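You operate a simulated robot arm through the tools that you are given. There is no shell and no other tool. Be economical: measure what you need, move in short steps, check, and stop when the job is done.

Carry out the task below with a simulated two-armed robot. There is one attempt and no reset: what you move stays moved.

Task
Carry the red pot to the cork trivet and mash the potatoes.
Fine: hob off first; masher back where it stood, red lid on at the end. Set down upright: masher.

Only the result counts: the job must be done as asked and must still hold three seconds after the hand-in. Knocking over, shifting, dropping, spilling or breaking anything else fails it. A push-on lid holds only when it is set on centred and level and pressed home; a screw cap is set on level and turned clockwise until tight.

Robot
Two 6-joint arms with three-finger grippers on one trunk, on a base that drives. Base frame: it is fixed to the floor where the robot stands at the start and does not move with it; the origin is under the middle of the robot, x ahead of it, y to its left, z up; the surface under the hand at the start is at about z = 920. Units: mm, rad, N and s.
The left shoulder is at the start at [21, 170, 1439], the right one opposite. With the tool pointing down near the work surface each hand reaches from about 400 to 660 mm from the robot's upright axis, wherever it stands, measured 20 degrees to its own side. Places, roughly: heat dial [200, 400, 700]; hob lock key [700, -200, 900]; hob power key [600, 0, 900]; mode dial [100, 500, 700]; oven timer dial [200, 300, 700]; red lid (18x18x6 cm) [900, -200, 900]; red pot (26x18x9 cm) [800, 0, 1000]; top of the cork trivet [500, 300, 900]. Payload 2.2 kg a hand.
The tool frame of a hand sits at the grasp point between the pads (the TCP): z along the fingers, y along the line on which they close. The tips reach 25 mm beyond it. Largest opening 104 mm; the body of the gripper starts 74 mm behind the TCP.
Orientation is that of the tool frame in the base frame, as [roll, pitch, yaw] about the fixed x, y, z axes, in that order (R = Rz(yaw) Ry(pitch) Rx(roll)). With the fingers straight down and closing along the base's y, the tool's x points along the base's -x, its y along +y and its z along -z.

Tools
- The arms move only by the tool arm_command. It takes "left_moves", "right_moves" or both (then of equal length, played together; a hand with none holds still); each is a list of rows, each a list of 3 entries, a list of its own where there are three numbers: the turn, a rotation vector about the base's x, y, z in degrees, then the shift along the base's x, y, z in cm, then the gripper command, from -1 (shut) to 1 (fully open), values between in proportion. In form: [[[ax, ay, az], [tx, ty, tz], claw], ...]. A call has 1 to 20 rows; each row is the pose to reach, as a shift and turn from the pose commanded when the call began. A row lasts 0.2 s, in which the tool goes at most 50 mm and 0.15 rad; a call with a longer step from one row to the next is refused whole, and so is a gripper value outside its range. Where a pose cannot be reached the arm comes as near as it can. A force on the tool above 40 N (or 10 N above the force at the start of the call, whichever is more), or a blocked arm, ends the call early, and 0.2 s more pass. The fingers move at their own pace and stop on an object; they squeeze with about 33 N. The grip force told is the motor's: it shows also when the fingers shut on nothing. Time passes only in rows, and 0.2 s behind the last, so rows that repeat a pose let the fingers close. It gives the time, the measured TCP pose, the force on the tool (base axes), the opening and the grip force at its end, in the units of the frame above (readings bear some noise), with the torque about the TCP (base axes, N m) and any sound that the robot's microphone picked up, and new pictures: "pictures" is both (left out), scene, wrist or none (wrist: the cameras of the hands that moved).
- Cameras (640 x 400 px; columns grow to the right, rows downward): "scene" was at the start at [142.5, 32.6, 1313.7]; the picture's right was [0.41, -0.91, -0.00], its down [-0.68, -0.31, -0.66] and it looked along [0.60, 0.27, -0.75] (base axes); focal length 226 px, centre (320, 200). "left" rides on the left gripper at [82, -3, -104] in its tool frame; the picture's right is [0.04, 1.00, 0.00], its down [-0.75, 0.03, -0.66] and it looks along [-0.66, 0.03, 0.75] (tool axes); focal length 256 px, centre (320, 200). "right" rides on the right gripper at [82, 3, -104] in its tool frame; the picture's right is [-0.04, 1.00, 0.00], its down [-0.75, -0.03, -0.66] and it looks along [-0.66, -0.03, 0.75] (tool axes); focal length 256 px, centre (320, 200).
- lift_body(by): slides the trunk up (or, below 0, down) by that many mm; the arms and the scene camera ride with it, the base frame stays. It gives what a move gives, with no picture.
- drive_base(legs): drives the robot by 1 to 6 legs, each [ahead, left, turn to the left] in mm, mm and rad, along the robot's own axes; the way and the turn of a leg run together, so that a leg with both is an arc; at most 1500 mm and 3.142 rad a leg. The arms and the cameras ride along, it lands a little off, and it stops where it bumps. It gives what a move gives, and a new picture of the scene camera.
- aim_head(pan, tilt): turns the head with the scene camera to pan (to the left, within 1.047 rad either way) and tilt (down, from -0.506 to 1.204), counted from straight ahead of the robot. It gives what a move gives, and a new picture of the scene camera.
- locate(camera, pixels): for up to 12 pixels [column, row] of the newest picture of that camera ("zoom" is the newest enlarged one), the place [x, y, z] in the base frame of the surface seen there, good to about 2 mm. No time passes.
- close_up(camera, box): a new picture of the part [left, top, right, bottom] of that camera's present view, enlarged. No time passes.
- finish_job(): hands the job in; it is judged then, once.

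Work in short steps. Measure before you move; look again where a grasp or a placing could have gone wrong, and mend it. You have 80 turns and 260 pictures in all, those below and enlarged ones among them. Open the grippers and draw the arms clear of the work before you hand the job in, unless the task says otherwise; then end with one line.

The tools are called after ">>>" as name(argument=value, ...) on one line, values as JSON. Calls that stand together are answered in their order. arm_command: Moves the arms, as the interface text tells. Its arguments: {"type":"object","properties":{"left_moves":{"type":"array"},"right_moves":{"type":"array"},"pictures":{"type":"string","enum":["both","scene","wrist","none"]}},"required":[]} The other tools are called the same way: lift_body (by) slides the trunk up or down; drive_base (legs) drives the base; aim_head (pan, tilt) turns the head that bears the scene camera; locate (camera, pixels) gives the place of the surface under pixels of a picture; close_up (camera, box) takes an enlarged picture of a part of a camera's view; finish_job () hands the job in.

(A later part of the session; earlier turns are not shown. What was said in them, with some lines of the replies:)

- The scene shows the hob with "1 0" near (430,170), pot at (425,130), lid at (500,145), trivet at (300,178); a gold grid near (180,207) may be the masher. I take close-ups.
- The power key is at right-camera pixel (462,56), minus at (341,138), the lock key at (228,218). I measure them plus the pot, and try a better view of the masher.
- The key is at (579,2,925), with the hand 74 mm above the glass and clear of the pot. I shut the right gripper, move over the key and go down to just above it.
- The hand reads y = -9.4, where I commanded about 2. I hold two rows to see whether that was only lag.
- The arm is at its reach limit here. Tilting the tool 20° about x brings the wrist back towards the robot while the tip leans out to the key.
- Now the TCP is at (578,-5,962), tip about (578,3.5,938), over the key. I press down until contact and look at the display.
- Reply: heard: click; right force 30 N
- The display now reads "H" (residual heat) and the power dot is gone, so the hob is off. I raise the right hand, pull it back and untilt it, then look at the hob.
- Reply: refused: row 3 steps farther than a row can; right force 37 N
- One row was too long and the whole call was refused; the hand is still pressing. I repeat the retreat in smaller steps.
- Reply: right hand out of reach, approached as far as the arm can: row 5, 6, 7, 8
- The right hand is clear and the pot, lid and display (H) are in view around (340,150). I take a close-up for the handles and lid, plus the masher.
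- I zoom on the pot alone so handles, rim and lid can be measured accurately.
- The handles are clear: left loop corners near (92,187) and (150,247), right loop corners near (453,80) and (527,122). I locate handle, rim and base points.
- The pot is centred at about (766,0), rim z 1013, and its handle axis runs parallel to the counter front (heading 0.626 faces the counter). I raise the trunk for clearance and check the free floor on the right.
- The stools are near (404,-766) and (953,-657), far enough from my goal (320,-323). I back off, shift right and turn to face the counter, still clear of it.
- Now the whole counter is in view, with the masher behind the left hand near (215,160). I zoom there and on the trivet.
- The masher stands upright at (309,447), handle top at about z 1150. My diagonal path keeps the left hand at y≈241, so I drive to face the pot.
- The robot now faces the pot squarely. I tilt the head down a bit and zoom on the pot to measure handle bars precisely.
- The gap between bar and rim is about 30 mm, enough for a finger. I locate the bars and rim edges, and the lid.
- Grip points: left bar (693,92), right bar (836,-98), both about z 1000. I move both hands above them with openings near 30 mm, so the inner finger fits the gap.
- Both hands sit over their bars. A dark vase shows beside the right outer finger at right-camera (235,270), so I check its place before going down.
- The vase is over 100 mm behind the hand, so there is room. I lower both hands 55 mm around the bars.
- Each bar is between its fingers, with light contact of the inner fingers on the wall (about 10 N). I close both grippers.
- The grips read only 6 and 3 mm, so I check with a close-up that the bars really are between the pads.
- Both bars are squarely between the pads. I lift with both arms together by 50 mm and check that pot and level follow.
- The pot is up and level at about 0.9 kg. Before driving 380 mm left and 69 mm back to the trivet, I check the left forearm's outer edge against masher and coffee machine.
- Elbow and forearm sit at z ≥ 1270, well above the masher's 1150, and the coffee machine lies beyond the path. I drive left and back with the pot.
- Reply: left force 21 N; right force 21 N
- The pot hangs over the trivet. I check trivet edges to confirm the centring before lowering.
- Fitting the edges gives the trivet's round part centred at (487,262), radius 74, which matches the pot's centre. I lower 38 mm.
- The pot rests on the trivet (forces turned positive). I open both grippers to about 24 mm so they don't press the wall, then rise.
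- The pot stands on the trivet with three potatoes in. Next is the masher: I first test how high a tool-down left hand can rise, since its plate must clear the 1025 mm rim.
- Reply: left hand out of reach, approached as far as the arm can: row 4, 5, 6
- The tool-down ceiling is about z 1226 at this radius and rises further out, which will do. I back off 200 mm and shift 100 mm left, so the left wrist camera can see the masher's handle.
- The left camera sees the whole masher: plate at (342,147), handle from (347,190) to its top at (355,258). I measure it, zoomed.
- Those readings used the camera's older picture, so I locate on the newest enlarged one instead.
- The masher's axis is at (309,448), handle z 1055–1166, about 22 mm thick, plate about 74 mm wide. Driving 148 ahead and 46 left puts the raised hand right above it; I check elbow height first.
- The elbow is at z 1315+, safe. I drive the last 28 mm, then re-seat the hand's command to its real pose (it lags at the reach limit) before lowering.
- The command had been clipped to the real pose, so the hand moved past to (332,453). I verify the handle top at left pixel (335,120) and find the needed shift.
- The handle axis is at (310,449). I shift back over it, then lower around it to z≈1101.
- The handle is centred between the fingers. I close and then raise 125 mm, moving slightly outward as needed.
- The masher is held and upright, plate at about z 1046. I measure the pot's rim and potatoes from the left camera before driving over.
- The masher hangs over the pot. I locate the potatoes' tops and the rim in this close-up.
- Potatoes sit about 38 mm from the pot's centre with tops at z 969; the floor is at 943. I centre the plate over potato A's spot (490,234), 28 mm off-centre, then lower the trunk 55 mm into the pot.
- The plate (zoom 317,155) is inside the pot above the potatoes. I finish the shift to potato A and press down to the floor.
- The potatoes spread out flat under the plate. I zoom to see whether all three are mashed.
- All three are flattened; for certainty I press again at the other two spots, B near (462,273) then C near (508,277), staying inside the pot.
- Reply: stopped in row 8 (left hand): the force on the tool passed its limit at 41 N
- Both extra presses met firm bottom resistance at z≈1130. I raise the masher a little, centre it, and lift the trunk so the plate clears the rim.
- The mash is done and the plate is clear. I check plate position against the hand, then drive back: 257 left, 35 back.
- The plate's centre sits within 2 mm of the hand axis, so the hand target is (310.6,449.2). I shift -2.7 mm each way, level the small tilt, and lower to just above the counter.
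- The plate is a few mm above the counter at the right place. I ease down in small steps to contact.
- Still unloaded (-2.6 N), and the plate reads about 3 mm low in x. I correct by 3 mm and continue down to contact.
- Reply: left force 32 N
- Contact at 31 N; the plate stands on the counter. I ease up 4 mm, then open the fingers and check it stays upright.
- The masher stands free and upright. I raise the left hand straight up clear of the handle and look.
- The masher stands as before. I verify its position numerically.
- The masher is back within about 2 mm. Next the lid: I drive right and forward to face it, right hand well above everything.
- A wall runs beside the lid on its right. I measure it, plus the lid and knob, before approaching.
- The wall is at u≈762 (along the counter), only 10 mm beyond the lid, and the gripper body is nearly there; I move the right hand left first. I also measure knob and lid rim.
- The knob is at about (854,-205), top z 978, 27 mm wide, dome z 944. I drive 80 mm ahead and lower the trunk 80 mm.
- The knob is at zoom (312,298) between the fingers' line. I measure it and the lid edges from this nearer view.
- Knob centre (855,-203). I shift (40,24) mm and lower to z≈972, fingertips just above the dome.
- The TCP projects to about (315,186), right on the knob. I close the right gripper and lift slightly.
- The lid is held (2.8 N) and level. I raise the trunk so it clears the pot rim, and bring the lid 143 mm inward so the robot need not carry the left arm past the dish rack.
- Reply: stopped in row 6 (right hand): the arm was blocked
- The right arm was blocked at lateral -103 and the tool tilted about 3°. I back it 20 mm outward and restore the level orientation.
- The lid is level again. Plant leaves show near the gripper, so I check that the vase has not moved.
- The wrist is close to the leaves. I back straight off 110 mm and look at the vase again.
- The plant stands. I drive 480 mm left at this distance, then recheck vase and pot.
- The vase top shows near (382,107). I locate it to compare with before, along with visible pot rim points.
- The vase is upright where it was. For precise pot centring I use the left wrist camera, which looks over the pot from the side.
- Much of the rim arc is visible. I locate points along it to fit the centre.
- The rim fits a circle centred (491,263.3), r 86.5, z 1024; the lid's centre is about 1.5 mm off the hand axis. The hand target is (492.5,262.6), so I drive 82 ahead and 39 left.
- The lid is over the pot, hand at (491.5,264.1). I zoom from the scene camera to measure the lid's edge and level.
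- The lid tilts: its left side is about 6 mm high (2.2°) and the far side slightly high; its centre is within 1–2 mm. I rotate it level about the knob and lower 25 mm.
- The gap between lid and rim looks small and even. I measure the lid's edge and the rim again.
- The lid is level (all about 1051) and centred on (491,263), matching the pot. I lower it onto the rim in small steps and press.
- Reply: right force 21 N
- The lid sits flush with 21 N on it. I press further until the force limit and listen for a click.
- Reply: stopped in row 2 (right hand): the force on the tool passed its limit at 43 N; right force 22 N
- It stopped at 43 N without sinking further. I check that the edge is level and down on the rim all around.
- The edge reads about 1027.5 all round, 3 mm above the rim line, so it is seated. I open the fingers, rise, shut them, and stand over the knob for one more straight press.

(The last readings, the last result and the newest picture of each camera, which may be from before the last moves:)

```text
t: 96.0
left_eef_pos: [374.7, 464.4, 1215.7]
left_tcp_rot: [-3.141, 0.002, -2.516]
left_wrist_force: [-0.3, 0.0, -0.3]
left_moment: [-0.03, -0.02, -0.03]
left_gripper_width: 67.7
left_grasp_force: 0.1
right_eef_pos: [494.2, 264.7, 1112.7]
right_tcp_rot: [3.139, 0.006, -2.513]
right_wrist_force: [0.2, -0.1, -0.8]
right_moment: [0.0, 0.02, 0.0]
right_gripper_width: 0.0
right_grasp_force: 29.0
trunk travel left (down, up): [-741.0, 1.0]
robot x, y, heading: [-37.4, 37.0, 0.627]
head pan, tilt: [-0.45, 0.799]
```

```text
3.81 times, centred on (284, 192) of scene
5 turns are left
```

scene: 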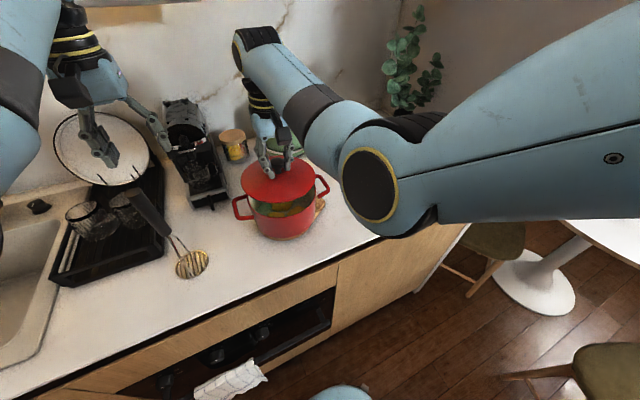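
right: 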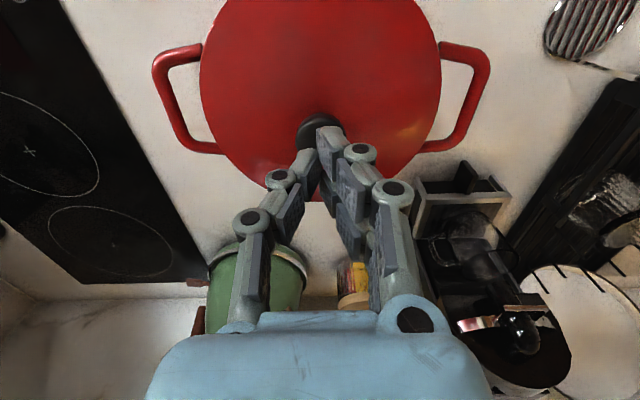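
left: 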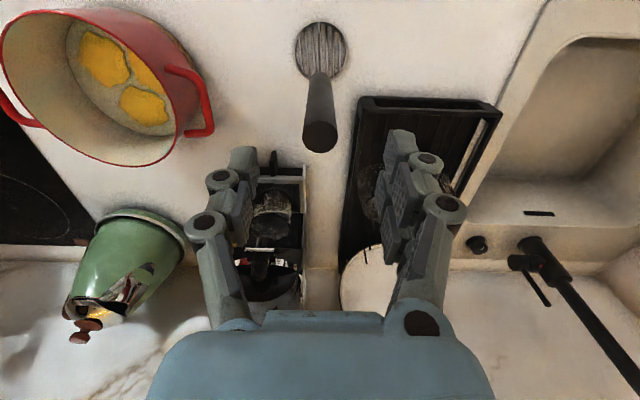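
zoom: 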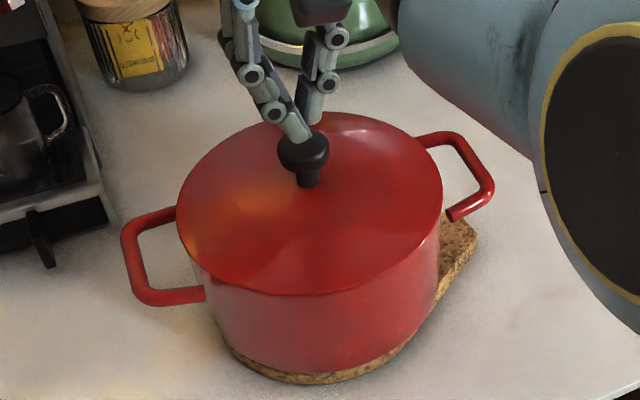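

The lid sits well. I centre the closed fingers over the knob and press straight down (contact about 15 mm below).

>>> arm_command(right_moves=[[[0, 0, 0], [-0.25, -0.2, -0.5], -1], [[0, 0, 0], [-0.25, -0.2, -1.1], -1], [[0, 0, 0], [-0.25, -0.2, -1.4], -1], [[0, 0, 0], [-0.25, -0.2, -1.7], -1], [[0, 0, 0], [-0.25, -0.2, -2.0], -1], [[0, 0, 0], [-0.25, -0.2, -2.3], -1]], pictures="none")

>>> close_up(camera="scene", box=[220, 140, 348, 245])

>>> locate(camera="zoom", pixels=[[180, 220], [225, 279], [330, 287], [425, 230], [438, 195], [195, 165]])

```text
t: 97.4
left_eef_pos: [370.5, 463.7, 1219.0]
left_tcp_rot: [-3.137, 0.005, -2.516]
left_wrist_force: [0.6, 0.2, 0.5]
left_moment: [-0.02, 0.02, 0.01]
left_gripper_width: 67.5
left_grasp_force: 0.0
right_eef_pos: [491.4, 261.8, 1096.8]
right_tcp_rot: [3.138, 0.015, -2.512]
right_wrist_force: [-0.6, -3.5, 41.5]
right_moment: [-0.14, 0.19, 0.01]
right_gripper_width: 6.2
right_grasp_force: 28.7
trunk travel left (down, up): [-741.0, 1.0]
robot x, y, heading: [-45.4, 40.9, 0.624]
head pan, tilt: [-0.45, 0.799]
```

```text
3.81 times, centred on (284, 192) of scene
```

zoom: 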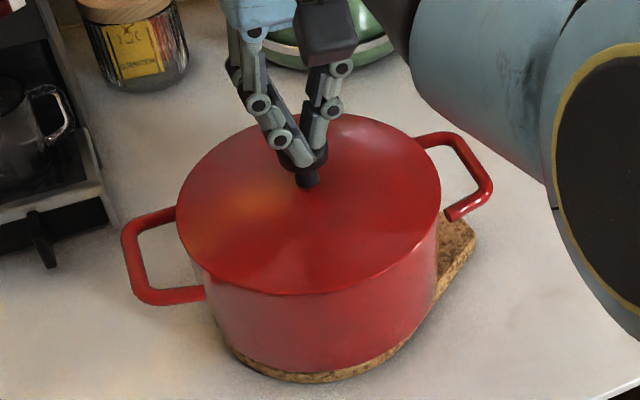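

```text
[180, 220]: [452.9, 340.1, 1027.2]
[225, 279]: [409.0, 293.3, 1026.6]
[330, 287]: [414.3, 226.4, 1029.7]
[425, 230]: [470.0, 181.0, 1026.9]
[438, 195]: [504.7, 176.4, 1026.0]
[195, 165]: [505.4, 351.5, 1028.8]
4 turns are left
```

Pressed at 41 N with the edge unchanged near 1027, so the lid is home. I lift straight off, open the gripper and back the robot away.

>>> arm_command(right_moves=[[[0, 0, 0], [0, 0, 1], -1], [[0, 0, 0], [0, 0, 3], -1], [[0, 0, 0], [0, 0, 5], -0.5], [[0, 0, 0], [0, 0, 6], 0.5], [[0, 0, 0], [0, 0, 6], 0.5]], pictures="none")

>>> drive_base(legs=[[-280, 0, 0]])

>>> aim_head(pan=-0.1, tilt=0.75)

>>> close_up(camera="scene", box=[200, 60, 480, 235])

```text
t: 98.6
left_eef_pos: [373.8, 465.5, 1215.4]
left_tcp_rot: [-3.14, 0.002, -2.515]
left_wrist_force: [0.0, -0.3, -0.4]
left_moment: [0.01, -0.02, 0.04]
left_gripper_width: 67.4
left_grasp_force: 0.1
right_eef_pos: [492.1, 260.5, 1150.3]
right_tcp_rot: [3.141, 0.006, -2.512]
right_wrist_force: [-0.4, -0.2, -0.5]
right_moment: [0.0, 0.02, 0.01]
right_gripper_width: 77.9
right_grasp_force: 0.1
trunk travel left (down, up): [-741.0, 1.0]
robot x, y, heading: [-41.5, 34.8, 0.622]
head pan, tilt: [-0.45, 0.799]
```

```text
t: 100.6
left_eef_pos: [148.1, 301.1, 1215.3]
left_tcp_rot: [-3.142, 0.003, -2.518]
left_wrist_force: [0.9, 0.2, -0.2]
left_moment: [0.01, 0.0, 0.01]
left_gripper_width: 67.6
left_grasp_force: 0.1
right_eef_pos: [266.8, 98.8, 1149.4]
right_tcp_rot: [3.138, 0.005, -2.514]
right_wrist_force: [0.2, -0.3, 0.1]
right_moment: [0.02, 0.0, 0.01]
right_gripper_width: 77.7
right_grasp_force: 0.0
trunk travel left (down, up): [-741.0, 1.0]
robot x, y, heading: [-267.5, -124.9, 0.628]
head pan, tilt: [-0.45, 0.799]
```

scene: 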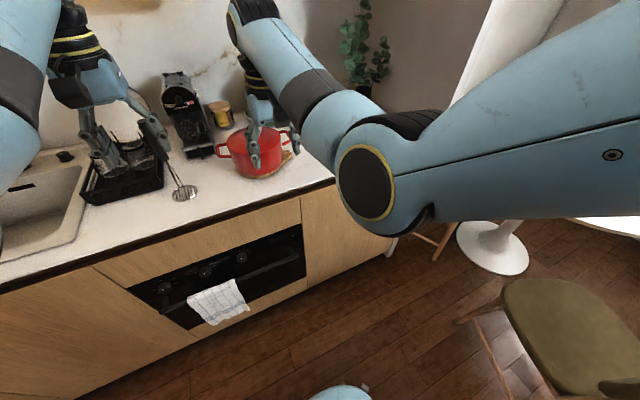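

```text
t: 101.4
left_eef_pos: [148.8, 300.9, 1215.7]
left_tcp_rot: [-3.141, -0.001, -2.519]
left_wrist_force: [0.1, -0.1, -0.7]
left_moment: [0.01, 0.02, 0.06]
left_gripper_width: 67.6
left_grasp_force: 0.1
right_eef_pos: [267.0, 98.0, 1150.1]
right_tcp_rot: [3.138, 0.005, -2.512]
right_wrist_force: [0.3, 0.7, -0.7]
right_moment: [-0.03, -0.04, -0.02]
right_gripper_width: 77.8
right_grasp_force: 0.0
trunk travel left (down, up): [-741.0, 1.0]
robot x, y, heading: [-268.1, -124.9, 0.624]
head pan, tilt: [-0.099, 0.75]
```

scene: 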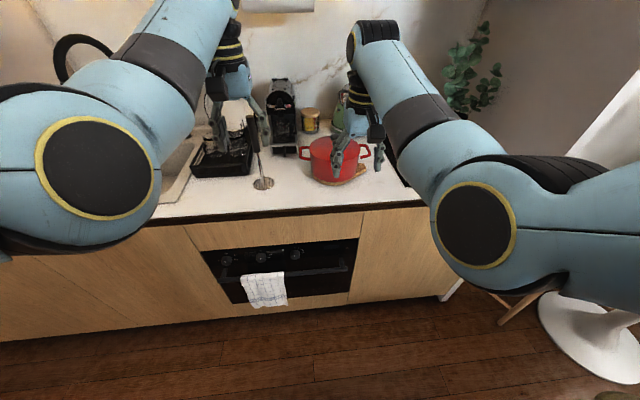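

```text
2.29 times, centred on (340, 148) of scene
3 turns are left
```

zoom: 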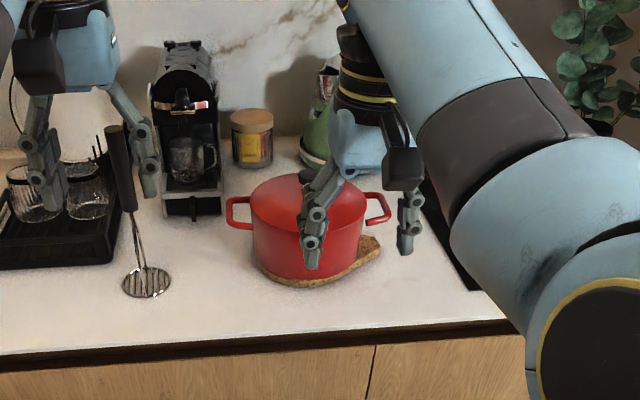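

The hob is off, the pot is on the trivet with its lid seated, the masher is upright in its place, and both arms are clear. I hand in.

>>> finish_job()

```text
The job is handed in.
```

I handed the job in with the hob off, the red pot on the cork trivet and the potatoes mashed. The masher is upright within about 2 mm of where it stood, and the lid is level and pressed home at about 41 N, though I heard no click.
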